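You operate a simulated robot arm through the tools that you are given. There is no shell and no other tool. Be economical: measure what you need, move in short steps, check, and stop when the job is done.

Carry out the task below with a simulated robot arm. There is one attempt and no reset: what you move stays moved.

TASK
Change the cloudy water in the blue cup.
Fine: old water into the drain bowl; cup back in its holder; fresh tank water between the lines; spout parked over the small white dish; leave the other cups.
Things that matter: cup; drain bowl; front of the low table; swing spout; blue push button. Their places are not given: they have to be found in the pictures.

It is judged by the outcome, as a careful person would: the job done as asked, and still so three seconds after it is handed in. It fails if anything else is knocked over, pushed out of place, dropped, spilled or broken.

THE ROBOT
A 6-joint arm with a two-finger parallel gripper, fixed in place. Base frame: the origin is at the foot of the arm, x ahead of it, y to its left, z up; the work surface is at about z = 560. Lengths are in mm, angles in degrees, forces in N, time in s.
With the tool pointing down near the work surface it reaches from about 100 to 580 mm from the base axis. Its first joint turns from -66.0 to 66.0 degrees. Payload 2.7 kg.
Tool frame: the origin (TCP) lies between the finger pads and is the grasp point; the fingertips stand 23 mm ahead of it; z points along the fingers, y is the line along which they close. The gripper opens to 94 mm. The fingers are 38 mm wide and 10 mm thick; the gripper's body (54 by 96 mm) begins 39 mm behind the TCP.
Orientation is that of the tool frame in the base frame, as a unit quaternion [x, y, z, w]. With the fingers straight down and closing along the base's y, the tool's x points along the base's -x, its y along +y and its z along -z.

THE INTERFACE
- The arm moves only by the tool apply_moves. Its argument "series" is text: rows parted by semicolons, each of 6 numbers parted by spaces: the shift along the tool's x, y, z in units of 25 mm (1.0 is 25 mm), then the turn, a rotation vector about the tool's x, y, z in units of 8 degrees (1.0 is 8 degrees). In form: tx ty tz rx ry rz; .... A call has 1 to 10 rows; each row shifts and turns the commanded pose from where the row before left it, along the tool's axes as they then stand. "gripper" is the gripper command, from -1 (shut) to 1 (fully open), values between in proportion, set as the call begins (left out, the last holds). A call with a number of a shift or a turn outside -1 to 1 is refused whole. A row lasts 0.2 s, in which the tool goes at most 50 mm and 8.6 degrees; a call with a longer step from one row to the next is refused whole, and so is a gripper value outside its range. A pose out of reach is approached as far as the arm can. The call stops where the force on the tool passes 70 N (or 10 N more than at its start, if that is more) or the arm is blocked; 0.2 s more then pass. The fingers move at their own pace (about 45 mm/s each) and stop on an object; they squeeze with about 26 N. The grip force told is the motor's: it shows also when the fingers shut on nothing. Time passes only in rows, and 0.2 s behind the last, so rows that do not move let the fingers close. It gives the time, the measured TCP pose, the force on the tool (base axes), the opening and the grip force at its end, in the units of the frame above (readings bear some noise).
- Cameras (640 x 400 px; columns grow to the right, rows downward): "scene" is fixed at [58.9, -427.3, 1392.4]; the picture's right is [0.88, -0.47, 0.00], its down [-0.32, -0.61, -0.72] and it looks along [0.34, 0.64, -0.69] (base axes); focal length 344 px, centre (320, 200). "wrist" rides on the gripper at [-39, 0, -44] in the tool frame; the picture's right is [0.00, -1.00, 0.00], its down [0.97, 0.00, -0.24] and it looks along [0.24, 0.00, 0.97] (tool axes); focal length 218 px, centre (320, 200).
- snapshot(camera): a new picture of that camera. No time passes.
- locate(camera, pixels): for up to 12 pixels [column, row] of the newest picture of that camera ("zoom" is the newest enlarged one), the place [x, y, z] in the base frame of the surface seen there, good to about 3 mm. No time passes.
- zoom(camera, box): a new picture of the part [left, top, right, bottom] of that camera's present view, enlarged. No time passes.
- job_done(): hands the job in; it is judged then, once.

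Work in short steps. Measure before you move; look again where a grasp or a placing could have gone wrong, and mend it. You have 80 turns and 34 pictures in all, the two below and enlarged ones among them. Open the gripper and draw the arm clear of the work before you hand the job in, unless the task says otherwise; then end with one line.

The tools are called after "Call:" as name(argument=value, ...) on one line, values as JSON. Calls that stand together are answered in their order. apply_moves: Moves the arm, as the interface text tells. Its arguments: {"type":"object","properties":{"series":{"type":"string"},"gripper":{"type":"number"}},"required":["series"]} The other tools are called the same way: snapshot (camera) takes a picture; locate (camera, pixels) gives the place of the surface under pixels of a picture; zoom (camera, box) takes an enlarged picture of a part of a camera's view; job_done () hands the job in.

At the start:

```text
time_s: 0.0
position: [389.1, 192.6, 1000.8]
tcp_rot: [0.0, 1.0, 0.001, 0.001]
force: [0.1, 0.3, 1.1]
grip_width: 93.8
grasp_force: 0.1
```

scene: 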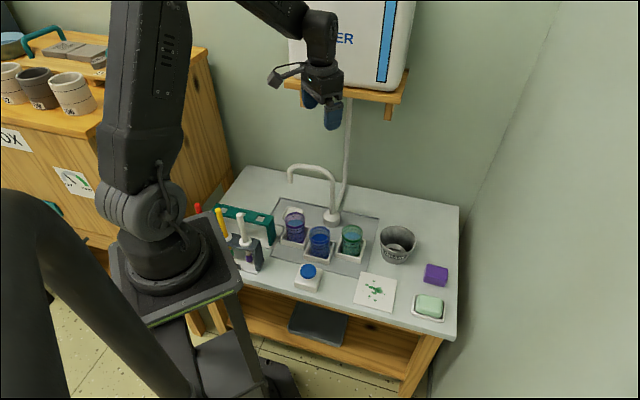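
wrist: 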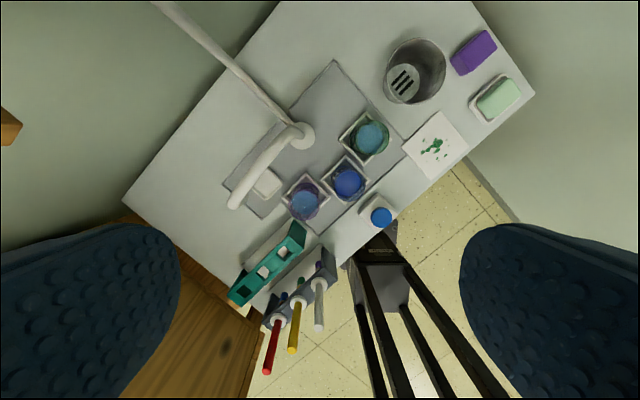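

I'll first enlarge the work area to find the cup, bowl, spout, and button.

Call:
zoom(camera="scene", box=[210, 150, 470, 312])

Call:
zoom(camera="wrist", box=[200, 20, 540, 232])

```text
2.46 times, centred on (340, 231) of scene
```

zoom: 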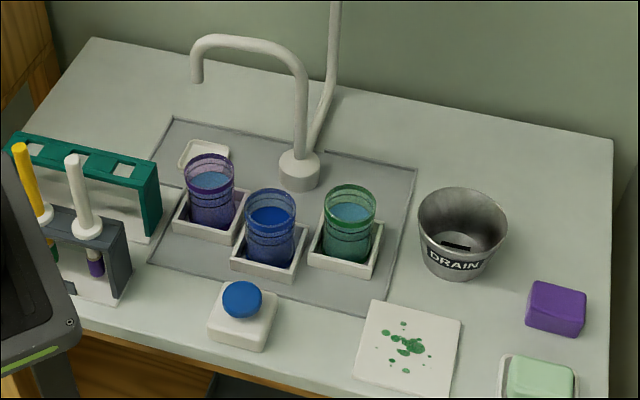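

```text
1.88 times, centred on (370, 126) of wrist
```

zoom: 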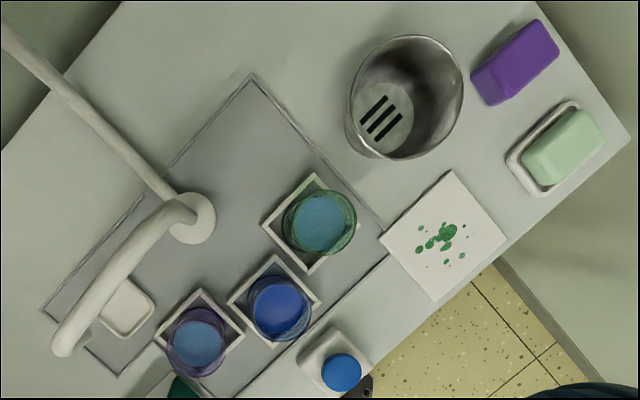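

Blue cup is the middle one of the three; the spout is over the white dish. Locate the important features.

Call:
locate(camera="wrist", pixels=[[348, 182], [331, 177], [348, 165], [343, 154], [322, 174], [346, 204], [370, 183], [380, 217], [236, 200], [298, 134], [268, 183], [400, 85]])

Call:
locate(camera="zoom", pixels=[[347, 110], [460, 80], [400, 38], [420, 155], [65, 345], [195, 215], [127, 308], [340, 372], [370, 375], [300, 355], [333, 325], [280, 305]])

Call:
locate(camera="scene", pixels=[[319, 228], [309, 236], [330, 236], [319, 244], [319, 252], [308, 270], [292, 180], [312, 165], [333, 175], [333, 210], [391, 253], [323, 261]])

```text
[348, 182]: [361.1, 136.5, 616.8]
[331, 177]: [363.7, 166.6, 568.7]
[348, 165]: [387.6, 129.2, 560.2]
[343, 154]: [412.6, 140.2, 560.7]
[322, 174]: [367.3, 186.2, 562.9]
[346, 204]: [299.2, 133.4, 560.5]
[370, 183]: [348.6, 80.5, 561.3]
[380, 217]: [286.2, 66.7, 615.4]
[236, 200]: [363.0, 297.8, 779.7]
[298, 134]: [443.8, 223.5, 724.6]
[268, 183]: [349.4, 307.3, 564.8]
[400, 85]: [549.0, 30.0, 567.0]
```

```text
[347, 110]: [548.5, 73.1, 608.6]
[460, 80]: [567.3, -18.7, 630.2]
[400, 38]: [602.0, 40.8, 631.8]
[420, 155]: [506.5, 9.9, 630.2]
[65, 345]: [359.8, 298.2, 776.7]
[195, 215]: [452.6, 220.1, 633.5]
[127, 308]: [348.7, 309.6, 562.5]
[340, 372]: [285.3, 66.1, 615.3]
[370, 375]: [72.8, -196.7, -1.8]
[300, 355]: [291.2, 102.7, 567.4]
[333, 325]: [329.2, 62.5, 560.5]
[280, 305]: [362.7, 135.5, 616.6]
```

```text
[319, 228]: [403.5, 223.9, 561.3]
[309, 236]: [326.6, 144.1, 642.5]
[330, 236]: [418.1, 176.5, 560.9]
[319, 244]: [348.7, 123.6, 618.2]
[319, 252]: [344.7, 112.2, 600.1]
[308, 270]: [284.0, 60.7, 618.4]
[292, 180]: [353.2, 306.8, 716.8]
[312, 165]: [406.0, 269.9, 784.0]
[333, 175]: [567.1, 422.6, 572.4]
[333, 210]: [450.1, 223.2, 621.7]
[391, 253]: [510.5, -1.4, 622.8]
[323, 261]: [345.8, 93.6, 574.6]
```

Next a closer look at the cup and its lines, and the cup from the wrist camera.

Call:
zoom(camera="scene", box=[274, 196, 378, 294])

Call:
locate(camera="zoom", pixels=[[285, 195], [285, 225], [245, 190], [325, 200], [285, 250], [283, 295], [283, 320], [240, 280], [330, 290], [210, 370], [283, 160], [280, 380]])

Call:
zoom(camera="wrist", box=[264, 100, 424, 240])

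Call:
locate(camera="zoom", pixels=[[310, 220], [340, 240], [360, 230], [280, 230], [320, 190], [320, 270], [270, 250], [380, 250], [385, 160], [435, 160], [155, 290], [215, 290]])

```text
4.08 times, centred on (326, 245) of scene
```

zoom: 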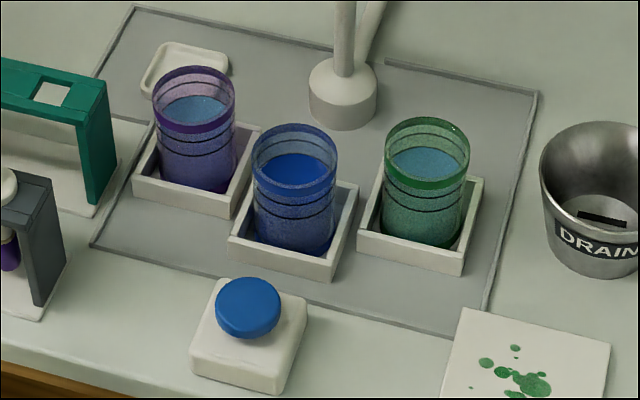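

```text
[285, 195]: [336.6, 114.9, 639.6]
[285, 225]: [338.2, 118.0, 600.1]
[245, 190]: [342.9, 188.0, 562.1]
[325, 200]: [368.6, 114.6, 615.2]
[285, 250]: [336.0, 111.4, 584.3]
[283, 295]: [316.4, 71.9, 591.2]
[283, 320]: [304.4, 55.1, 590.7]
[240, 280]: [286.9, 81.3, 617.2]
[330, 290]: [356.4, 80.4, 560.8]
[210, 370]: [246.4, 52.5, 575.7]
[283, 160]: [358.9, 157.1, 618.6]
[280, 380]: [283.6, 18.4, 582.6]
```

```text
2.86 times, centred on (344, 170) of wrist
```

zoom: 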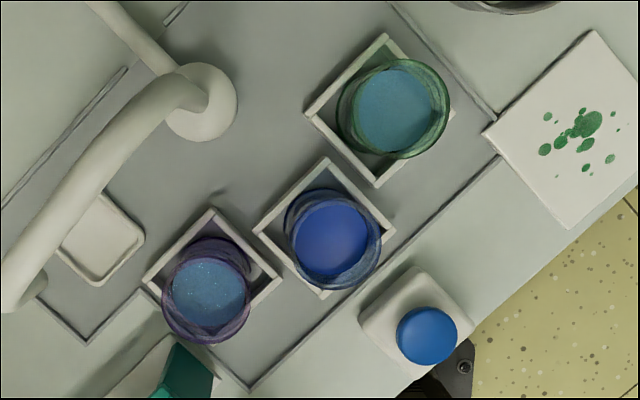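

```text
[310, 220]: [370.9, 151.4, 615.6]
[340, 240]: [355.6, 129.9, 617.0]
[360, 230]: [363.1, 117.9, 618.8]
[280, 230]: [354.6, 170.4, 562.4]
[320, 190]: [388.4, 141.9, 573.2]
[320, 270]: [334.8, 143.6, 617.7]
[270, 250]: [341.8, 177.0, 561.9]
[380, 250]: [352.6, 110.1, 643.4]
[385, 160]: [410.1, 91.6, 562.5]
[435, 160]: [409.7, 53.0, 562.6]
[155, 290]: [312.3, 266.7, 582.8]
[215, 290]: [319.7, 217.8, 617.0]
```

Check the obstacles on the approach side (racks, sticks, button box, holders), plus neighbour cups.

Call:
locate(camera="wrist", pixels=[[320, 286], [318, 325], [300, 302], [292, 350], [281, 320], [267, 371], [300, 228], [240, 297], [332, 262], [268, 318], [304, 206], [370, 138]])

Call:
locate(camera="scene", pixels=[[241, 215], [218, 212], [241, 240], [262, 250], [248, 268], [270, 222], [165, 290], [220, 290], [297, 272], [320, 277], [305, 285], [198, 208]])

```text
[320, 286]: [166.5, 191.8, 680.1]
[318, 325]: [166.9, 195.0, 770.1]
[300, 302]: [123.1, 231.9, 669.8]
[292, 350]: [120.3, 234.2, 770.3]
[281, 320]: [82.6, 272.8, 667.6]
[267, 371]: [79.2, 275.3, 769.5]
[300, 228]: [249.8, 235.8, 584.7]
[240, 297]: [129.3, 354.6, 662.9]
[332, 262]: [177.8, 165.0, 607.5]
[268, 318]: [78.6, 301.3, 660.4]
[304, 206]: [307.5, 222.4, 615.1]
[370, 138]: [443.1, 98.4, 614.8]
```

```text
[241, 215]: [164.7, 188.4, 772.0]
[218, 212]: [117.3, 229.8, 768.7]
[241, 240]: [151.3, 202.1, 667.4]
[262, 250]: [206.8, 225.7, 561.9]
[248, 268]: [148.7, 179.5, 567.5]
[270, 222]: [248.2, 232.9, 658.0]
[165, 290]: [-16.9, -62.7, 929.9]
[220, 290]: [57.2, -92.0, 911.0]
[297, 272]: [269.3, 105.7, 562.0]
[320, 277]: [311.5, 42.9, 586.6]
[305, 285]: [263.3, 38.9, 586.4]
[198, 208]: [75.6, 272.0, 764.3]
```

The button is directly in front of the blue cup, so I'll come from above with the tool pitched about 30° below horizontal at azimuth 15°. I reposition high over the cup and set that orientation, with a partial opening.

Call:
apply_moves(series="0.44 -0.56 1 0 0 0; 0.44 -0.56 1 0 0 0; 0.44 -0.56 1 0 0 0; 0.44 -0.56 1 0 0 0; 0 0 0 0 0 -0.94; 0 0 0 0 0 -0.94; 0 0 0 0 -1 0; 0 0 0 0 -1 0; 0 0 0 0 -1 0; 0 0 0 0 -1 0", gripper=0.6)

Call:
apply_moves(series="0 0 0 0 -1 0; 0 0 0 0 -1 0; 0 0 0 0 -1 0; 0 0 0 0 -0.5 0; 0 0 0 0 0 0")

Call:
snapshot(camera="scene")

Call:
snapshot(camera="wrist")

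```text
time_s: 2.2
position: [378.7, 135.3, 913.9]
tcp_rot: [-0.12, 0.973, -0.004, 0.198]
force: [0.3, 0.9, -0.4]
grip_width: 74.9
grasp_force: 0.0
out of reach, approached as far as the arm can: row 9, 10
```

```text
time_s: 3.4
position: [382.9, 142.2, 918.3]
tcp_rot: [-0.117, 0.925, -0.001, 0.362]
force: [-0.1, -0.2, 0.3]
grip_width: 75.3
grasp_force: 0.1
out of reach, approached as far as the arm can: row 1, 2, 4
```

```text
27 pictures are left
```

scene: 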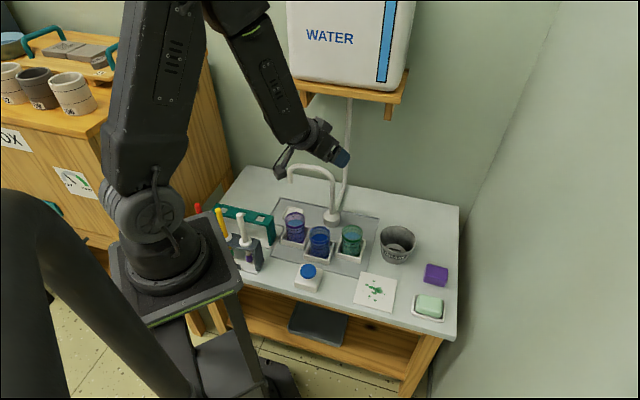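

```text
26 pictures are left
```

wrist: 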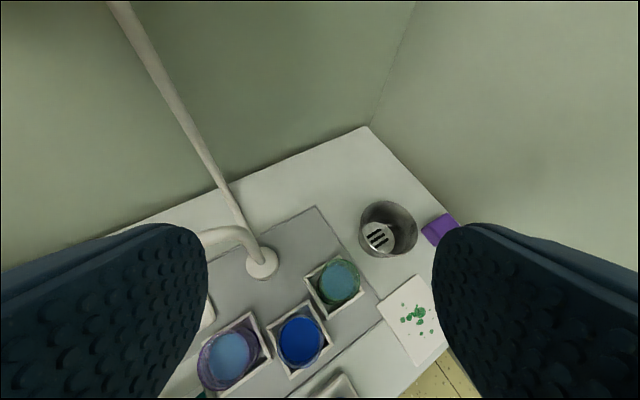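

The arm can't reach the full pitch here (about 48° down now). Descend 100 mm and see whether more becomes reachable.

Call:
apply_moves(series="0.866 0 0.5 0 0 0; 0.866 0 0.5 0 0 0; 0.866 0 0.5 0 0 0; 0.866 0 0.5 0 0 0; 0 0 0 0 0 0")

```text
time_s: 4.6
position: [348.3, 164.5, 832.8]
tcp_rot: [-0.117, 0.924, 0.001, 0.363]
force: [0.0, -0.3, 0.4]
grip_width: 75.0
grasp_force: 0.1
out of reach, approached as far as the arm can: row 1, 2, 3, 4
```

Pitch back slightly, move over the cup, and test reachability while descending to z≈750.

Call:
apply_moves(series="0 0 0 0 0.6 0; 0.07 -0.57 -0.06 0 0 0; 0.07 -0.57 -0.06 0 0 0; 0.6 0 0.8 0 0 0; 0.6 0 0.8 0 0 0; 0.6 0 0.8 0 0 0; 0 0 0 0 0 0")

```text
time_s: 6.2
position: [353.1, 165.7, 770.4]
tcp_rot: [-0.12, 0.939, -0.01, 0.321]
force: [-0.1, -1.0, 0.6]
grip_width: 75.2
grasp_force: 0.0
out of reach, approached as far as the arm can: row 2, 3, 4, 5, 6
```

The wrist can't bend that far at this radius. A steep grasp is fine if I can pitch the tool up to horizontal at the bowl, so I test that reach above the bowl before grasping.

Call:
apply_moves(series="-0.57 -0.72 0.437 0 0 0; -0.57 -0.72 0.437 0 0 0; -0.57 -0.72 0.437 0 0 0; -0.57 -0.72 0.437 0 0 0; -0.57 -0.72 0.437 0 0 0; -0.57 -0.72 0.437 0 0 0; -0.57 -0.72 0.437 0 0 0; -0.57 -0.72 0.437 0 0 0; -0.57 -0.72 0.437 0 0 0; -0.57 -0.72 0.437 0 0 0")

Call:
apply_moves(series="0 0 0 0 -1 0; 0 0 0 0 -1 0; 0 0 0 0 -1 0; 0 0 0 0 -1 0; 0 0 0 0 -1 0; 0 0 0 0 -1 0; 0 0 0 0 0 0")

```text
time_s: 8.4
position: [567.4, 132.7, 805.7]
tcp_rot: [-0.116, 0.94, -0.009, 0.32]
force: [-0.2, 0.7, 0.0]
grip_width: 75.2
grasp_force: 0.0
out of reach, approached as far as the arm can: row 1, 2, 3, 4, 5, 6, 7, 8, 9, 10
```

```text
time_s: 10.0
position: [567.8, 283.1, 827.7]
tcp_rot: [-0.104, 0.727, 0.041, 0.678]
force: [-0.1, 0.3, -0.9]
grip_width: 75.2
grasp_force: 0.0
out of reach, approached as far as the arm can: row 1, 2, 3, 4, 5, 6
```

The pitch is reachable, but the arm drifted left to y=283. I look at the arm's shape to understand it.

Call:
snapshot(camera="scene")

```text
25 pictures are left
```

scene: 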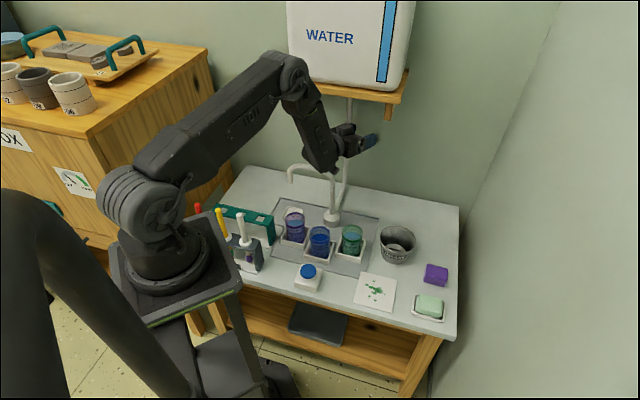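

Test a pure sideways move toward −y from here (away from the pipe).

Call:
apply_moves(series="0 -0.6 0 0 0 0; 0 -0.6 0 0 0 0; 0 -0.6 0 0 0 0; 0 -0.6 0 0 0 0; 0 0 0 0 0 0")

```text
time_s: 11.2
position: [566.8, 281.6, 827.2]
tcp_rot: [-0.103, 0.727, 0.04, 0.678]
force: [0.2, -1.0, 0.0]
grip_width: 75.3
grasp_force: 0.0
out of reach, approached as far as the arm can: row 1, 2, 3, 4
```

Try with the tool yawed further right, in case a wrist joint limit is what's binding.

Call:
apply_moves(series="0 0 0 1 0 0; 0 0 0 1 0 0; 0 -0.6 0 0 0 0; 0 -0.6 0 0 0 0; 0 -0.6 0 0 0 0; 0 -0.6 0 0 0 0; 0 0 0 0 0 0")

```text
time_s: 12.8
position: [564.5, 221.9, 834.4]
tcp_rot: [-0.014, 0.726, -0.056, 0.686]
force: [0.6, 0.0, -0.5]
grip_width: 75.1
grasp_force: 0.1
```

That works: the tool must point somewhat right of radial. Yaw further right and go to the bowl pouring pose to verify.

Call:
apply_moves(series="0 -0.9 0 1 0 0; 0 -0.9 0 1 0 0; 0 -0.9 0 0.6 0 0; 0 -0.9 0 0 0 0; 0 -0.9 0 0 0 0; 0 -0.9 0 0 0 0; 0 -0.9 0 0 0 0; 0 0 0 0 0 0")

```text
time_s: 14.6
position: [514.4, 75.4, 850.5]
tcp_rot: [0.111, 0.703, -0.187, 0.677]
force: [0.9, -0.1, 0.7]
grip_width: 75.0
grasp_force: 0.0
```

Reachable. Now check the lowered pose over the bowl (z≈715) with further tilt up.

Call:
apply_moves(series="0.905 -0.057 0.5 0 0 0; 0.905 -0.057 0.5 0 0 0; 0.905 -0.057 0.5 0 0 0; 0.905 -0.057 0.5 0 0 0; 0.905 -0.057 0.5 0 0 0; 0.905 -0.057 0.5 0 0 0; 0 0 0 0 -1 0; 0 0 0 0 -1 0; 0 0 0 0 0 0")

Call:
snapshot(camera="scene")

```text
time_s: 16.3
position: [563.7, 31.2, 704.2]
tcp_rot: [0.086, 0.664, -0.189, 0.719]
force: [-4.3, 0.4, 0.5]
grip_width: 75.2
grasp_force: 0.1
stopped in row 8: the force on the tool passed its limit (the readings are from after the stop); the commanded pose is now the measured one
```

```text
24 pictures are left
```

scene: 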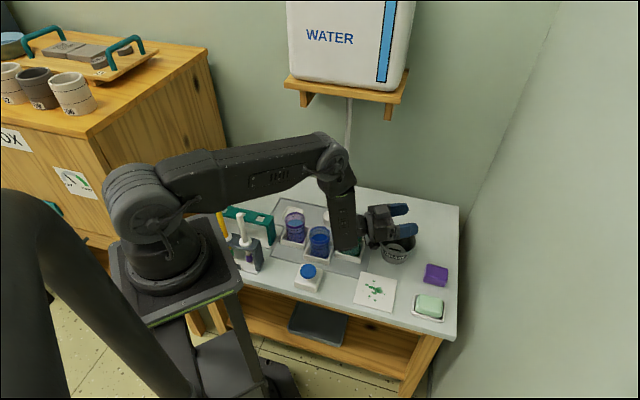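

The force limit tripped; the forearm's lower end may have touched something near the green cup. Raise straight up and check.

Call:
apply_moves(series="-0.9 0 0.1 0 0 0; -0.9 0 0.1 0 0 0; -0.9 0 0.1 0 0 0; -0.9 0 0.1 0 0 0; -0.9 0 0.1 0 0 0; -0.9 0 0.1 0 0 0")

Call:
zoom(camera="scene", box=[274, 190, 434, 290])

```text
time_s: 17.7
position: [571.0, 47.6, 840.0]
tcp_rot: [0.086, 0.662, -0.189, 0.72]
force: [0.0, 1.1, 0.2]
grip_width: 75.2
grasp_force: 0.1
```

```text
4.00 times, centred on (354, 240) of scene
```

zoom: 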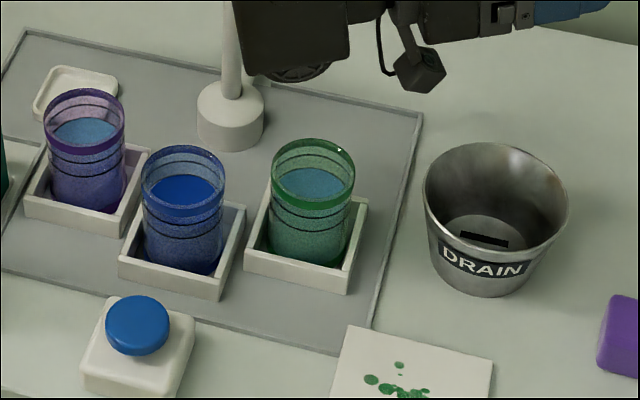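

A cube-shaped part hangs below the gripper; measure it relative to the tool.

Call:
locate(camera="zoom", pixels=[[420, 60], [422, 88], [400, 72], [440, 75], [400, 15], [295, 72], [345, 40], [590, 8], [250, 68], [500, 12], [497, 240], [470, 160]])

Call:
zoom(camera="scene", box=[294, 130, 454, 230])

```text
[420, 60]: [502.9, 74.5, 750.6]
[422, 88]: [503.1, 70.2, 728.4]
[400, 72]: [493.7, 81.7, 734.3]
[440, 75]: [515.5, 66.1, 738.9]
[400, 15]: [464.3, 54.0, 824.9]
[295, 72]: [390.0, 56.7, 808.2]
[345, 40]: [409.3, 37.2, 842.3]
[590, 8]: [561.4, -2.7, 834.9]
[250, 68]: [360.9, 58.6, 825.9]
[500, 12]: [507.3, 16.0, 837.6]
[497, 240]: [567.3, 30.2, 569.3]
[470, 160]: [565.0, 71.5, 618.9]
```

```text
4.00 times, centred on (374, 180) of scene
```

zoom: 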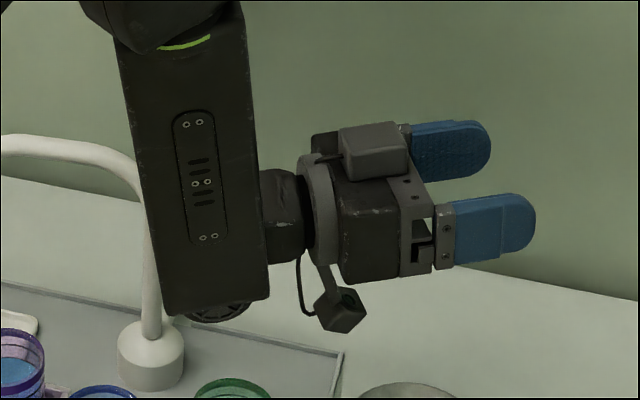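

The part reaches 103 mm to the tool's +x side, 83 mm behind the TCP, so it brushed the bowl rim at low height. I'll pour from higher. Nothing appears displaced. Now return to vertical and go above the blue cup.

Call:
apply_moves(series="0 0 0 0 1 0; 0 0 0 0 1 0; 0 0 0 0 1 0; 0 0 0 0 1 0; 0 0 0 0 1 0; 0 0 0 0 1 0; 0 0 0 0 1 0; 0 0 0 0 1 0; 0 0 0 0 1 0; 0 0 0 0 1 0")

Call:
apply_moves(series="0 0 0 0 1 0; 0 0 0 0 1 0; 0 0 0 0 0 -1; 0 0 0 0 0 -1; 0 0 0 0 0 -0.8; 0 0 0 0 0 0")

```text
time_s: 19.9
position: [570.4, 48.0, 839.8]
tcp_rot: [0.186, 0.97, -0.088, 0.127]
force: [-0.8, 0.0, 0.1]
grip_width: 75.0
grasp_force: 0.1
```

```text
time_s: 21.3
position: [571.3, 46.9, 839.6]
tcp_rot: [0.001, 0.998, -0.059, -0.024]
force: [0.5, -0.2, 0.3]
grip_width: 75.3
grasp_force: 0.1
```

Straighten the tool and move over the blue cup at z≈740.

Call:
apply_moves(series="0 0 0 -0.85 -0.34 0; 0.96 0.4 0.44 0 0 0; 0.96 0.4 0.44 0 0 0; 0.96 0.4 0.44 0 0 0; 0.96 0.4 0.44 0 0 0; 0.96 0.4 0.44 0 0 0; 0.96 0.4 0.44 0 0 0; 0.96 0.4 0.44 0 0 0; 0.96 0.4 0.44 0 0 0; 0.96 0.4 0.44 0 0 0")

Call:
snapshot(camera="wrist")

Call:
snapshot(camera="scene")

```text
time_s: 23.5
position: [356.9, 137.8, 739.6]
tcp_rot: [0.003, 1.0, 0.0, 0.001]
force: [0.0, -0.2, 1.0]
grip_width: 75.4
grasp_force: 0.0
```

```text
21 pictures are left
```

wrist: 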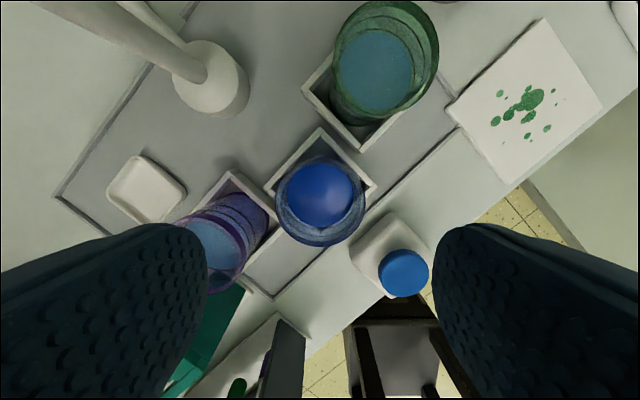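

```text
20 pictures are left
```

scene: 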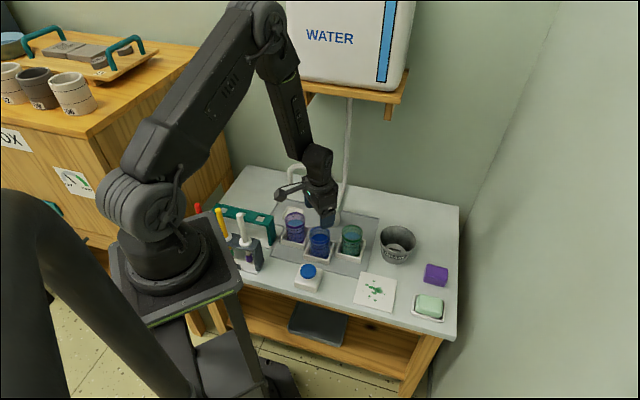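

Measure the rim precisely from the wrist view.

Call:
locate(camera="wrist", pixels=[[276, 205], [366, 200], [320, 246], [345, 240], [295, 238], [320, 158], [340, 163], [300, 165], [320, 195], [318, 129], [378, 188], [400, 262]])

```text
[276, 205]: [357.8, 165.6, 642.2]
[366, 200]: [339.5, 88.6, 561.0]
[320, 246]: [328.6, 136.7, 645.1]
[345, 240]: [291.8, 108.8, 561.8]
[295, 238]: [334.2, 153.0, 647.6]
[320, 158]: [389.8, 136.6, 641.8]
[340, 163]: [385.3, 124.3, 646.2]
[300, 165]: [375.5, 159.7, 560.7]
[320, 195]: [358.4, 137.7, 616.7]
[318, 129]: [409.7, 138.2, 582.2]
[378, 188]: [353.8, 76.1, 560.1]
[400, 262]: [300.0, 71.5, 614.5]
```

Rim centre ≈ (359, 137), rim z 643. Descend straight to z≈624.

Call:
apply_moves(series="-0.08 -0.02 0.9 0 0 0; 0 0 0.9 0 0 0; 0 0 0.9 0 0 0; 0 0 0.9 0 0 0; 0 0 1 0 0 0; 0 0 0 0 0 0")

Call:
zoom(camera="scene", box=[274, 180, 394, 280])

```text
time_s: 24.9
position: [357.6, 138.6, 625.1]
tcp_rot: [0.004, 1.0, 0.0, 0.003]
force: [-0.5, 0.0, 0.1]
grip_width: 74.9
grasp_force: 0.1
```

```text
4.00 times, centred on (334, 230) of scene
```

zoom: 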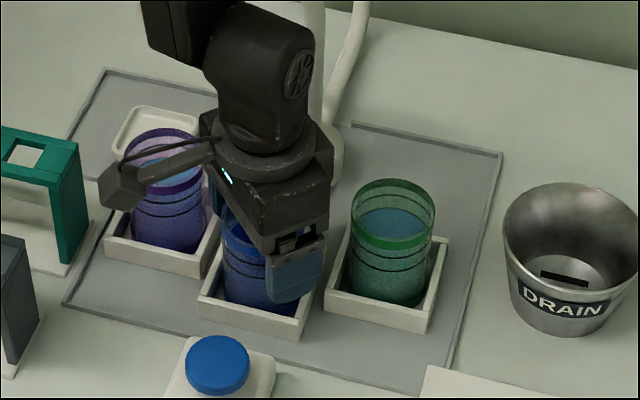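

Clear of neighbours. Close on the cup.

Call:
apply_moves(series="0 0 0 0 0 0; 0 0 0 0 0 0; 0 0 0 0 0 0; 0 0 0 0 0 0", gripper=-1)

Call:
apply_moves(series="0 0 -0.3 0 0 0; 0 0 -0.5 0 0 0; 0 0 -0.8 0 0 0; 0 0 -0.8 0 0 0; 0 0 -0.8 0 0 0; 0 0 -0.8 0 0 0; 0 0 -0.8 0 0 0; 0 0 0 0 0 0")

Call:
snapshot(camera="scene")

```text
time_s: 25.9
position: [358.6, 138.6, 625.6]
tcp_rot: [0.004, 1.0, 0.0, 0.001]
force: [0.3, -0.2, -0.1]
grip_width: 55.8
grasp_force: 26.2
```

```text
time_s: 27.7
position: [357.2, 138.2, 745.4]
tcp_rot: [0.003, 1.0, 0.0, 0.001]
force: [-0.8, -0.6, -1.3]
grip_width: 55.5
grasp_force: 26.3
```

```text
18 pictures are left
```

scene: 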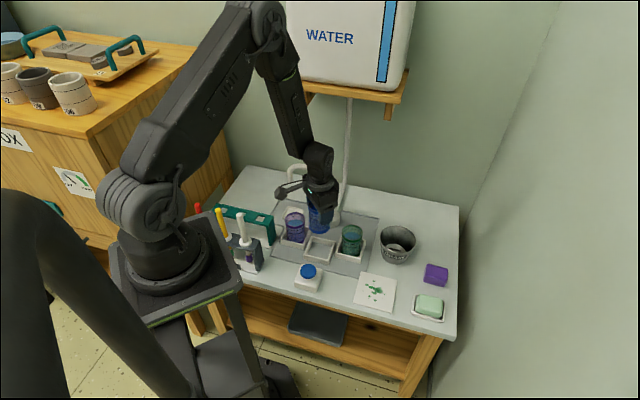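

Cup held and water intact. Carry level to near the bowl, then yaw right ~22°.

Call:
apply_moves(series="-0.4 -0.22 -0.04 0 0 0; -0.8 -0.44 -0.04 0 0 0; -0.8 -0.44 -0.04 0 0 0; -0.8 -0.44 -0.04 0 0 0; -0.8 -0.44 -0.04 0 0 0; -0.8 -0.44 -0.04 0 0 0; -0.8 -0.44 -0.04 0 0 0; -0.8 -0.44 -0.04 0 0 0; -0.8 -0.44 -0.04 0 0 0; -0.8 -0.44 -0.04 0 0 0")

Call:
apply_moves(series="0 0 0 0 0 0.7; 0 0 0 0 0 0.7; 0 0 0 0 0 0.7; 0 0 0 0 0 0.7; 0 0 0 0 0 0")

Call:
zoom(camera="scene", box=[300, 150, 480, 290])

Call:
locate(camera="scene", pixels=[[410, 255], [398, 230], [381, 238], [416, 240], [395, 240], [400, 262]])

```text
time_s: 29.9
position: [547.6, 31.6, 755.8]
tcp_rot: [0.004, 1.0, 0.0, 0.001]
force: [0.5, 0.5, -1.7]
grip_width: 55.9
grasp_force: 25.7
```

```text
time_s: 31.1
position: [547.4, 32.0, 755.5]
tcp_rot: [0.198, 0.98, 0.0, 0.0]
force: [0.5, -0.4, -2.2]
grip_width: 55.7
grasp_force: 25.7
```

```text
2.86 times, centred on (390, 220) of scene
```

zoom: 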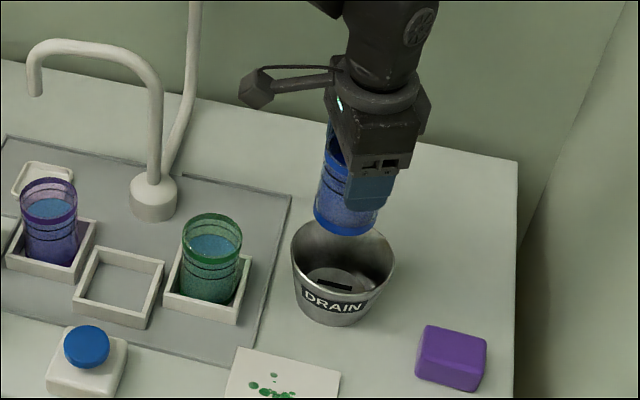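

```text
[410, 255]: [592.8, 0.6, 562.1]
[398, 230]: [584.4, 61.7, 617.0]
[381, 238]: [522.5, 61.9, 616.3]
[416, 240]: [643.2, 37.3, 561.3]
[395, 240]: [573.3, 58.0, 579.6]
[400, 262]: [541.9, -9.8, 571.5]
```

Verify the bowl centre from this picture.

Call:
locate(camera="zoom", pixels=[[294, 252], [393, 262], [336, 292], [310, 283], [370, 290], [385, 245], [302, 235]])

```text
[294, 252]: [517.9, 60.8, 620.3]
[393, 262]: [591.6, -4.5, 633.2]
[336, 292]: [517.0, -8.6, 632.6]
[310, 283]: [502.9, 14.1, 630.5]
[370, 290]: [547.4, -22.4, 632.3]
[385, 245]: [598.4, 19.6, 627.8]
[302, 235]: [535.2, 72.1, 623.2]
```

Bowl centre ≈ (551, 28). Start tilting to 40° while moving 30 mm outward and a bit down.

Call:
apply_moves(series="-0.24 0 0.2 0 -1 0; -0.21 0 0.23 0 -1 0; -0.175 0 0.256 0 -1 0; -0.14 0 0.28 0 -1 0; -0.094 0 0.297 0 -0.6 0; 0 0 0 0 0 0")

Call:
zoom(camera="scene", box=[320, 150, 480, 290])

```text
time_s: 32.5
position: [575.0, 16.7, 736.9]
tcp_rot: [0.193, 0.942, -0.067, 0.267]
force: [-0.5, 0.0, -1.8]
grip_width: 55.4
grasp_force: 26.4
out of reach, approached as far as the arm can: row 3, 4
```

```text
2.86 times, centred on (400, 220) of scene
```

zoom: 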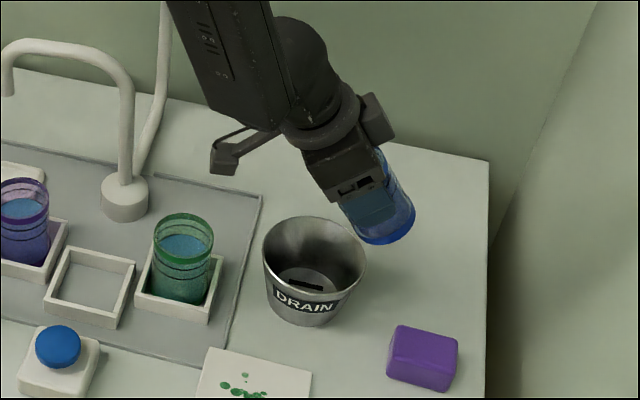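

Tilt is ~32° and the lip is above the bowl. Pour slowly, tilting 4° per row with a slight rise.

Call:
apply_moves(series="-0.1 0 0.04 0 -0.5 0; -0.1 0 0.04 0 -0.5 0; -0.1 0 0.04 0 -0.5 0; -0.03 0 -0.02 0 -0.5 0; -0.03 0 -0.02 0 -0.4 0; -0.03 0 -0.02 0 -0.4 0; -0.03 0 -0.02 0 -0.4 0; 0 0 0 0 0 0; 0 0 0 0 0 0")

Call:
zoom(camera="scene", box=[320, 150, 480, 290])

```text
time_s: 34.5
position: [582.8, 13.9, 742.5]
tcp_rot: [0.173, 0.86, -0.107, 0.469]
force: [0.4, 0.2, -0.2]
grip_width: 55.6
grasp_force: 26.1
```

```text
2.86 times, centred on (400, 220) of scene
```

zoom: 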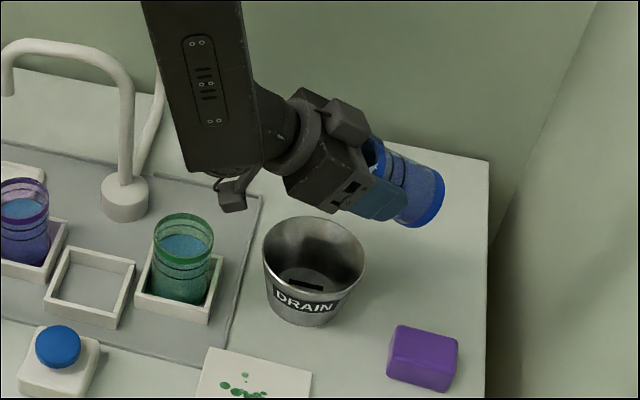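

Force drop shows the water is leaving; no splash visible. Continue to ~105° while rising so the hanging part clears the rim.

Call:
apply_moves(series="-0.12 0 -0.05 0 -0.6 0; -0.12 0 -0.05 0 -0.6 0; -0.12 0 -0.05 0 -0.6 0; -0.12 0 -0.1 0 -0.6 0; -0.14 0 -0.1 0 -0.6 0; -0.14 0 -0.1 0 -0.6 0; -0.14 0 -0.1 0 -0.6 0; -0.14 0 -0.1 0 -0.6 0; -0.14 0 0 0 -0.6 0; -0.14 0 0 0 -0.6 0")

Call:
apply_moves(series="0 0 0 0 0 0; 0 0 0 0 0 0; 0 0 0 0 0 0; 0 0 0 0 0 0; 0 0 0 0 0 0")

Call:
zoom(camera="scene", box=[320, 150, 480, 290])

```text
time_s: 36.7
position: [584.2, 21.1, 778.2]
tcp_rot: [0.112, 0.594, -0.17, 0.778]
force: [-0.3, -0.5, -0.1]
grip_width: 55.8
grasp_force: 26.5
out of reach, approached as far as the arm can: row 6, 7
```

```text
time_s: 37.9
position: [584.1, 21.4, 778.7]
tcp_rot: [0.113, 0.594, -0.171, 0.778]
force: [-0.2, 0.1, 0.5]
grip_width: 56.0
grasp_force: 26.0
```

```text
2.86 times, centred on (400, 220) of scene
```

zoom: 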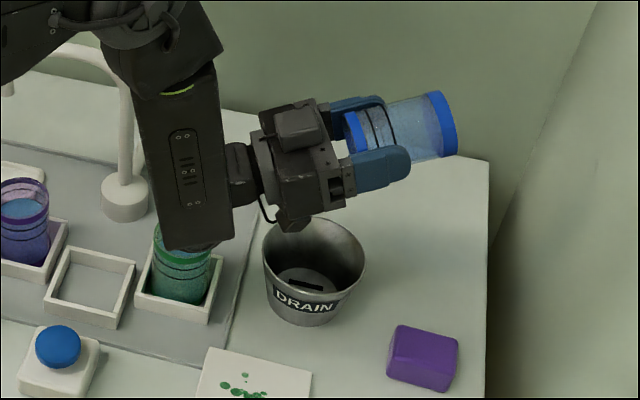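

Cup is empty. Rise a little and pitch back to vertical.

Call:
apply_moves(series="-0.8 0 0 0 0 0; 0 0 -0.5 0 1 0; 0 0 -0.5 0 1 0; 0 0 -0.3 0 1 0; 0 0 0 0 1 0; 0 0 0 0 1 0; 0 0 0 0 1 0; 0 0 0 0 1 0; 0 0 0 0 1 0; 0 0 0 0 1 0")

Call:
apply_moves(series="0 0 0 0 1 0; 0 0 0 0 1 0; 0 0 0 0 1 0; 0 0 0 0 1 0; 0 0 0 0 0 0")

```text
time_s: 40.1
position: [567.5, 44.1, 796.0]
tcp_rot: [0.192, 0.938, -0.069, 0.279]
force: [-0.8, -0.4, -0.6]
grip_width: 55.7
grasp_force: 25.8
out of reach, approached as far as the arm can: row 2, 3
```

```text
time_s: 41.3
position: [567.8, 44.1, 794.8]
tcp_rot: [0.204, 0.979, -0.013, 0.01]
force: [0.1, 0.1, -1.6]
grip_width: 55.7
grasp_force: 25.3
```

Yaw back to 0, then move level above the holder.

Call:
apply_moves(series="0 0 0 0 0 -1; 0 0 0 0 0 -1; 0 0 0 0 0 -0.9; 0 0 0 0 0 0")

```text
time_s: 42.3
position: [568.9, 44.3, 794.7]
tcp_rot: [0.003, 1.0, -0.015, 0.008]
force: [-0.5, -0.8, -0.2]
grip_width: 55.8
grasp_force: 25.9
```

Call:
apply_moves(series="0 0 0 -0.215 0.115 0; 0.935 0.42 0.2 0 0 0; 0.935 0.42 0.2 0 0 0; 0.935 0.42 0.2 0 0 0; 0.935 0.42 0.2 0 0 0; 0.935 0.42 0.2 0 0 0; 0.935 0.42 0.2 0 0 0; 0.935 0.42 0.2 0 0 0; 0.935 0.42 0.2 0 0 0; 0.935 0.42 0.2 0 0 0")

Call:
apply_moves(series="0 0 0 0 0 0")

Call:
zoom(camera="scene", box=[260, 180, 440, 290])

Call:
locate(camera="zoom", pixels=[[215, 250], [185, 275], [235, 300], [275, 255], [150, 255], [247, 290], [200, 260]])

```text
time_s: 44.5
position: [357.1, 139.1, 749.5]
tcp_rot: [0.003, 1.0, -0.001, 0.0]
force: [0.1, 0.8, -0.3]
grip_width: 55.8
grasp_force: 26.2
```

```text
time_s: 44.9
position: [357.1, 139.4, 750.2]
tcp_rot: [0.003, 1.0, -0.001, 0.0]
force: [-0.2, 0.0, -0.2]
grip_width: 55.6
grasp_force: 26.3
```

```text
3.56 times, centred on (350, 235) of scene
```

zoom: 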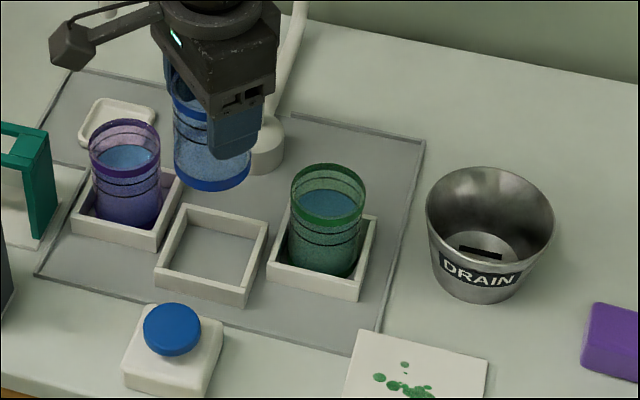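

```text
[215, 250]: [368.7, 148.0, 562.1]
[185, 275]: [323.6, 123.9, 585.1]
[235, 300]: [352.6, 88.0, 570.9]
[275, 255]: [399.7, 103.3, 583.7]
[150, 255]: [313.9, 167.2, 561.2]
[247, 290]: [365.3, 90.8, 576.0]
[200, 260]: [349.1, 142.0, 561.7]
```

Holder is undisturbed. Lower the cup to the original height (z≈626).

Call:
apply_moves(series="-0.06 -0.02 0.8 0 0 0; 0 0 0.9 0 0 0; 0 0 0.9 0 0 0; 0 0 0.9 0 0 0; 0 0 0.6 0 0 0; 0 0 0.4 0 0 0; 0 0 0.28 0 0 0; 0 0 0.12 0 0 0; 0 0 0 0 0 0")

```text
time_s: 46.9
position: [359.1, 139.3, 627.4]
tcp_rot: [0.003, 1.0, -0.001, -0.001]
force: [0.0, 0.0, -0.5]
grip_width: 55.7
grasp_force: 25.7
```

Call:
apply_moves(series="0 0 0.05 0 0 0; 0 0 0.04 0 0 0; 0 0 0 0 0 0")

Call:
apply_moves(series="0 0 0 0 0 0; 0 0 0 0 0 0; 0 0 -0.6 0 0 0; 0 0 -0.9 0 0 0; 0 0 -0.9 0 0 0; 0 0 -0.9 0 0 0; 0 0 -0.9 0 0 0; 0 0 -0.9 0 0 0", gripper=0.6)

Call:
zoom(camera="scene", box=[260, 150, 400, 290])

Call:
snapshot(camera="wrist")

```text
time_s: 47.7
position: [359.7, 138.2, 625.7]
tcp_rot: [0.002, 1.0, -0.002, 0.0]
force: [-3.1, -2.7, 19.0]
grip_width: 55.7
grasp_force: 26.4
```

```text
time_s: 49.5
position: [358.7, 138.2, 754.1]
tcp_rot: [0.003, 1.0, -0.001, 0.0]
force: [-0.3, 0.2, 0.2]
grip_width: 75.2
grasp_force: 0.0
```

```text
2.86 times, centred on (330, 220) of scene
```

zoom: 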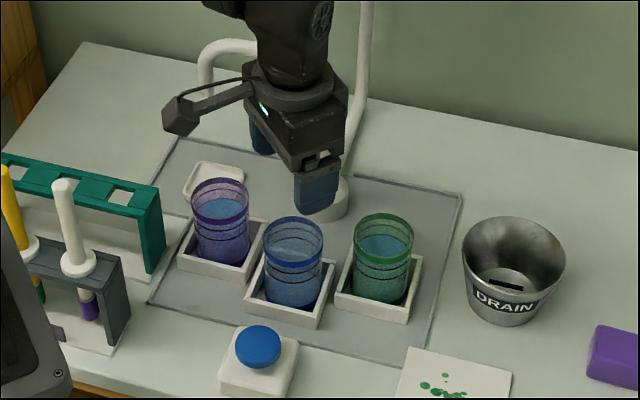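

```text
11 pictures are left
```

wrist: 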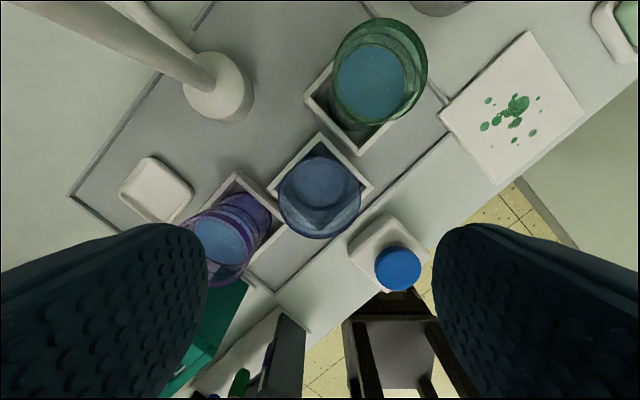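

Cup is seated and empty. Locate the line heights on the cup's front.

Call:
locate(camera="zoom", pixels=[[293, 250], [293, 258], [293, 266], [293, 272], [293, 278], [293, 286], [293, 292], [293, 300], [207, 70], [232, 45], [258, 348], [268, 335]])

Call:
zoom(camera="scene", box=[300, 220, 340, 266])

```text
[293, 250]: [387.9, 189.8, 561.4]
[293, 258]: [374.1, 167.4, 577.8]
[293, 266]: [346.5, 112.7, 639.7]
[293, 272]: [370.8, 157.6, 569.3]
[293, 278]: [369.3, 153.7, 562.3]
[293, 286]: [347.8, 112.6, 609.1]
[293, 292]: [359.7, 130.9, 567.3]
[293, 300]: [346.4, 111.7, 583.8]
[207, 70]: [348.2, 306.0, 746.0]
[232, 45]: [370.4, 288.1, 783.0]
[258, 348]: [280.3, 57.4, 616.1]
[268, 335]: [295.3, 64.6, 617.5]
```

```text
8.70 times, centred on (320, 243) of scene
```

zoom: 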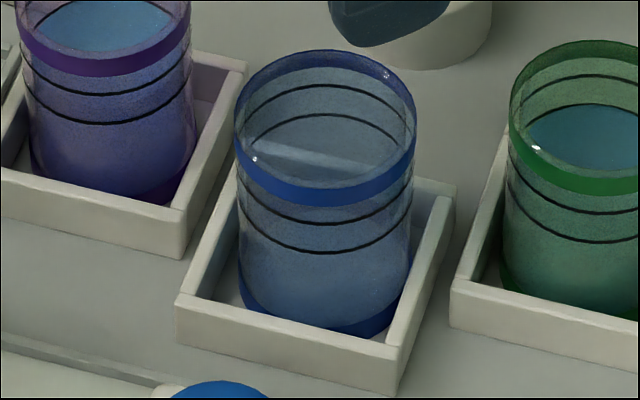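

The lines sit at about z≈607 and 622 (target ≈614). Next the spout: I'll straddle its outlet end with open fingers and sweep it round. Check the shelf and spout positions first.

Call:
locate(camera="scene", pixels=[[290, 82], [345, 95], [400, 95], [388, 115], [304, 97], [300, 20], [349, 130]])

Call:
apply_moves(series="0 0 -1 0 0 0; 0 0.2 -1 0 0 0; 0 0.5 -1 0 0 0; 0 1 -1 0 0 0; 0 1 0 0 0 0; 0 1 0 0 0 0; 0 1 0 0 0 0; 0 1 0 0 0 0; 0.2 1 0 0 0 0; 0 0 0 0 0 0", gripper=0.5)

Call:
snapshot(camera="wrist")

```text
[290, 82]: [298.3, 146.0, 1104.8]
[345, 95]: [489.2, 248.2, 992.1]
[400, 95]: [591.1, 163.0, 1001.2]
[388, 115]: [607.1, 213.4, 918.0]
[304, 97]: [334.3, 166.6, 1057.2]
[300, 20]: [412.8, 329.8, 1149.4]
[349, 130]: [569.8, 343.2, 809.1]
```

```text
time_s: 51.7
position: [355.2, 306.8, 852.0]
tcp_rot: [0.003, 1.0, -0.001, 0.0]
force: [-0.7, -0.1, 0.7]
grip_width: 70.6
grasp_force: 0.1
```

```text
9 pictures are left
```

wrist: 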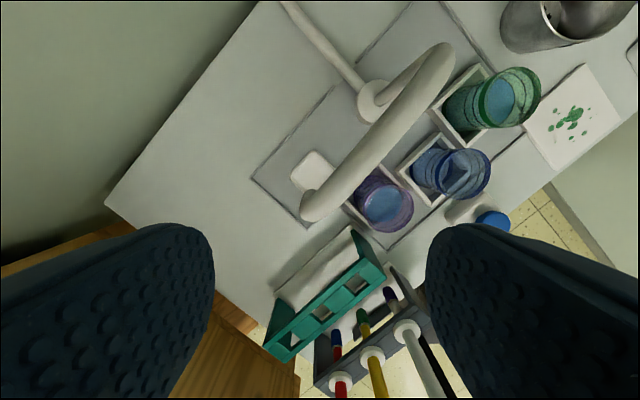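

Call:
locate(camera="wrist", pixels=[[312, 205], [325, 190], [370, 135], [430, 60], [300, 207], [372, 98], [313, 172], [490, 222]])

```text
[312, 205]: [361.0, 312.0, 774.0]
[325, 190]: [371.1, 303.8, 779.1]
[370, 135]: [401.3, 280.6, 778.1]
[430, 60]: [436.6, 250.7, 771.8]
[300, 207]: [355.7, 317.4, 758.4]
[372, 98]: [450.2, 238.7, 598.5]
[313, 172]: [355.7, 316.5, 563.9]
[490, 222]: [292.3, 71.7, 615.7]
```

Outlet is at ≈(357, 314), arch top z≈779. Descend straddling it to z≈760.

Call:
apply_moves(series="0.06 0.15 0.6 0 0 0; 0 0 0.6 0 0 0; 0 0 0.6 0 0 0; 0 0 0.6 0 0 0; 0 0 0.6 0 0 0; 0 0 0.64 0 0 0; 0 0 0 0 0 0")

```text
time_s: 53.3
position: [354.3, 309.9, 761.9]
tcp_rot: [0.003, 1.0, 0.0, -0.001]
force: [0.4, -0.4, -0.6]
grip_width: 70.6
grasp_force: 0.1
```

Sweep the spout along its arc toward the blue cup.

Call:
apply_moves(series="0.29 -0.84 0 0 0 0; 0.29 -0.84 0 0 0 0; 0.29 -0.84 0 0 0 0; 0.16 -0.8 0 0 0 0; 0.16 -0.8 0 0 0 0; -0.18 -0.78 0 0 0 0; -0.18 -0.78 0 0 0 0; -0.52 -0.5 0 0 0 0; -0.52 -0.4 0 0 0 0; 0 0 0 0 0 0")

Call:
zoom(camera="scene", box=[260, 130, 400, 280])

```text
time_s: 55.5
position: [357.5, 145.6, 763.0]
tcp_rot: [0.003, 1.0, -0.001, 0.0]
force: [0.1, 0.1, 0.4]
grip_width: 70.3
grasp_force: 0.0
```

```text
2.67 times, centred on (330, 205) of scene
```

zoom: 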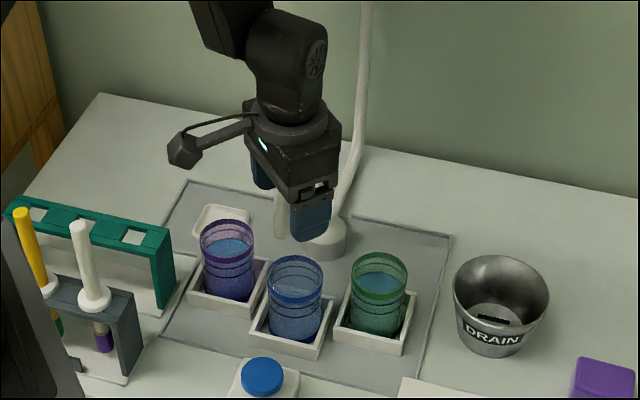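

Spout hidden behind the hand. Rise straight up and look with the wrist camera.

Call:
apply_moves(series="0 0 -0.9 0 0 0; 0 0 -0.9 0 0 0; 0 0 -0.9 0 0 0; 0 0 -0.9 0 0 0; 0 0 0 0 0 0")

Call:
snapshot(camera="wrist")

```text
time_s: 56.7
position: [358.5, 144.3, 852.0]
tcp_rot: [0.003, 1.0, 0.0, 0.0]
force: [0.1, -0.3, 0.1]
grip_width: 70.3
grasp_force: 0.1
```

```text
7 pictures are left
```

wrist: 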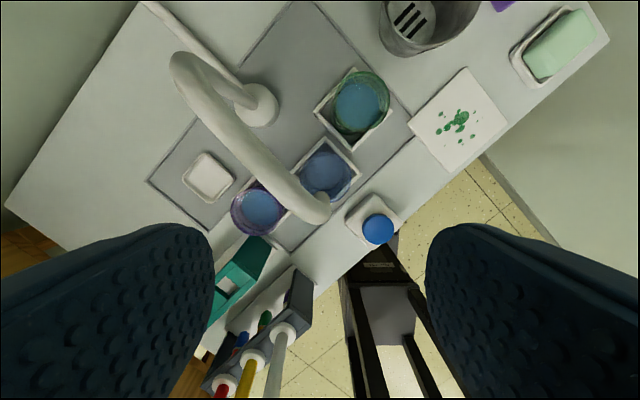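

Call:
locate(camera="wrist", pixels=[[316, 205], [325, 213], [327, 203], [300, 193], [270, 165], [230, 118], [200, 85], [326, 178], [378, 229], [258, 103]])

```text
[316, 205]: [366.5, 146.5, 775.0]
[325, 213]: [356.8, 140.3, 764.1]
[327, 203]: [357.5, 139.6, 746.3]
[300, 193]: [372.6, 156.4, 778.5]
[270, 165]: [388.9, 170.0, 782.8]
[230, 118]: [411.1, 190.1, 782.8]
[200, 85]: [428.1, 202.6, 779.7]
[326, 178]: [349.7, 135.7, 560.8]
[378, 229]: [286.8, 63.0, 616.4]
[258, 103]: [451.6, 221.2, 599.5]
```

The outlet is ≈(361, 142), within ~5 mm of the cup centre. Move above the blue button (≈289, 66, top 616) with the fingers shut.

Call:
apply_moves(series="0.695 -0.78 0 0 0 0; 0.695 -0.78 0 0 0 0; 0.695 -0.78 0 0 0 0; 0.695 -0.78 0 0 0 0; 0 0 0 0 0 0.7; 0 0 0 0 0 0.6; 0 0 0 0 0 0", gripper=-1)

Call:
apply_moves(series="0 0 1 0 0 0; 0 0 1 0 0 0; 0 0 1 0 0 0; 0 0 1 0 0 0; 0 0 1 0 0 0; 0 0 1 0 0 0; 0 0 1 0 0 0; 0 0 0.6 0 0 0; 0 0 0 0 0 0")

```text
time_s: 58.3
position: [289.3, 67.2, 851.8]
tcp_rot: [0.094, 0.996, -0.001, 0.0]
force: [0.0, -0.4, 0.7]
grip_width: 0.0
grasp_force: 26.2
```

```text
time_s: 60.3
position: [289.0, 67.2, 661.3]
tcp_rot: [0.094, 0.996, -0.001, 0.0]
force: [0.0, -0.4, -0.5]
grip_width: 0.2
grasp_force: 26.0
```

Tips are at z≈638. Make a short press (to about 5 mm past contact), then release and look.

Call:
apply_moves(series="0 0 0.4 0 0 0; 0 0 0.36 0 0 0; 0 0 0.32 0 0 0; 0 0 -0.4 0 0 0; 0 0 -0.3 0 0 0")

Call:
zoom(camera="scene", box=[290, 200, 350, 266])

```text
time_s: 61.5
position: [288.7, 67.2, 652.6]
tcp_rot: [0.093, 0.996, -0.001, 0.0]
force: [-0.8, -0.4, 0.2]
grip_width: 0.0
grasp_force: 26.0
```

```text
6.06 times, centred on (320, 233) of scene
```

zoom: 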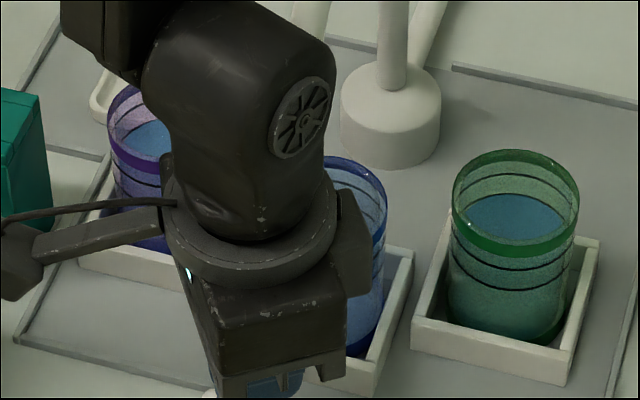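

The hand blocks the scene view; use the wrist camera, which should see the cup at upper left.

Call:
snapshot(camera="wrist")

```text
5 pictures are left
```

wrist: 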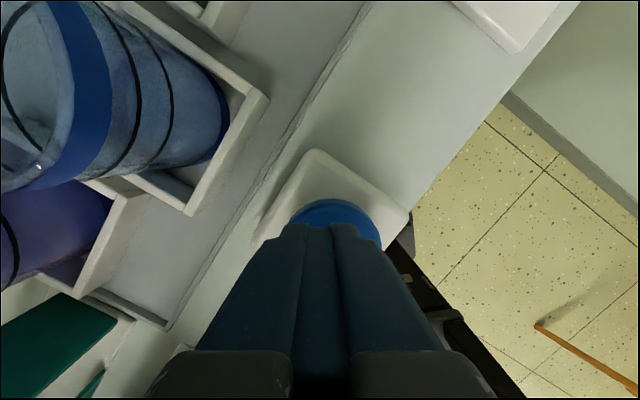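

Lines on the cup are clearly visible here; it still looks empty. Press a bit deeper and read the force.

Call:
apply_moves(series="0 0 0.5 0 0 0; 0 0 0.38 0 0 0")

Call:
apply_moves(series="0 0 -0.5 0 0 0; 0 0 -0.4 0 0 0")

Call:
snapshot(camera="wrist")

```text
time_s: 62.1
position: [288.6, 68.1, 631.3]
tcp_rot: [0.093, 0.996, -0.001, 0.0]
force: [-0.4, -2.9, 2.9]
grip_width: 0.0
grasp_force: 25.7
```

```text
time_s: 62.7
position: [288.4, 66.7, 653.5]
tcp_rot: [0.093, 0.996, -0.001, 0.0]
force: [0.2, -1.2, 0.2]
grip_width: 0.0
grasp_force: 26.3
```

```text
4 pictures are left
```

wrist: 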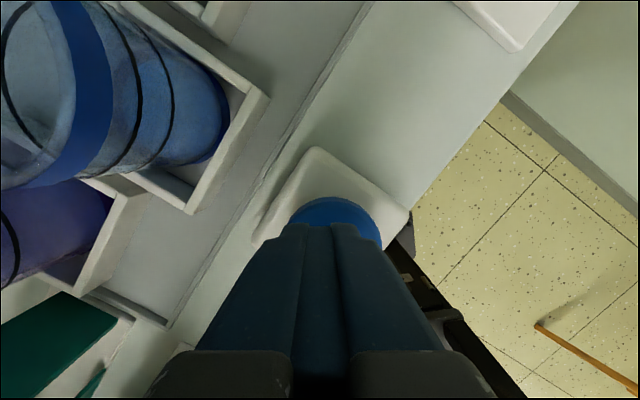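

Colour at the cup bottom has become bluer: some water. Probe the level by locating points seen through the mouth and wall.

Call:
locate(camera="wrist", pixels=[[30, 60], [40, 100], [20, 130], [100, 100], [120, 100], [150, 90], [155, 110], [165, 80], [185, 90], [200, 110], [190, 130], [180, 60]])

```text
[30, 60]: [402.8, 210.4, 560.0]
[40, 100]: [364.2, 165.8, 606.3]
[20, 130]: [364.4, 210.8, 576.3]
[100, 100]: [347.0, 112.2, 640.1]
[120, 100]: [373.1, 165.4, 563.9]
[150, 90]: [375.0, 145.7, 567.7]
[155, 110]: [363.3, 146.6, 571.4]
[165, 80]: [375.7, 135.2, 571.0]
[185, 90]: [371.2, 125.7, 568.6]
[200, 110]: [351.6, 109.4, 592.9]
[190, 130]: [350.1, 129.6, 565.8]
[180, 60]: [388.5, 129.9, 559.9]
```

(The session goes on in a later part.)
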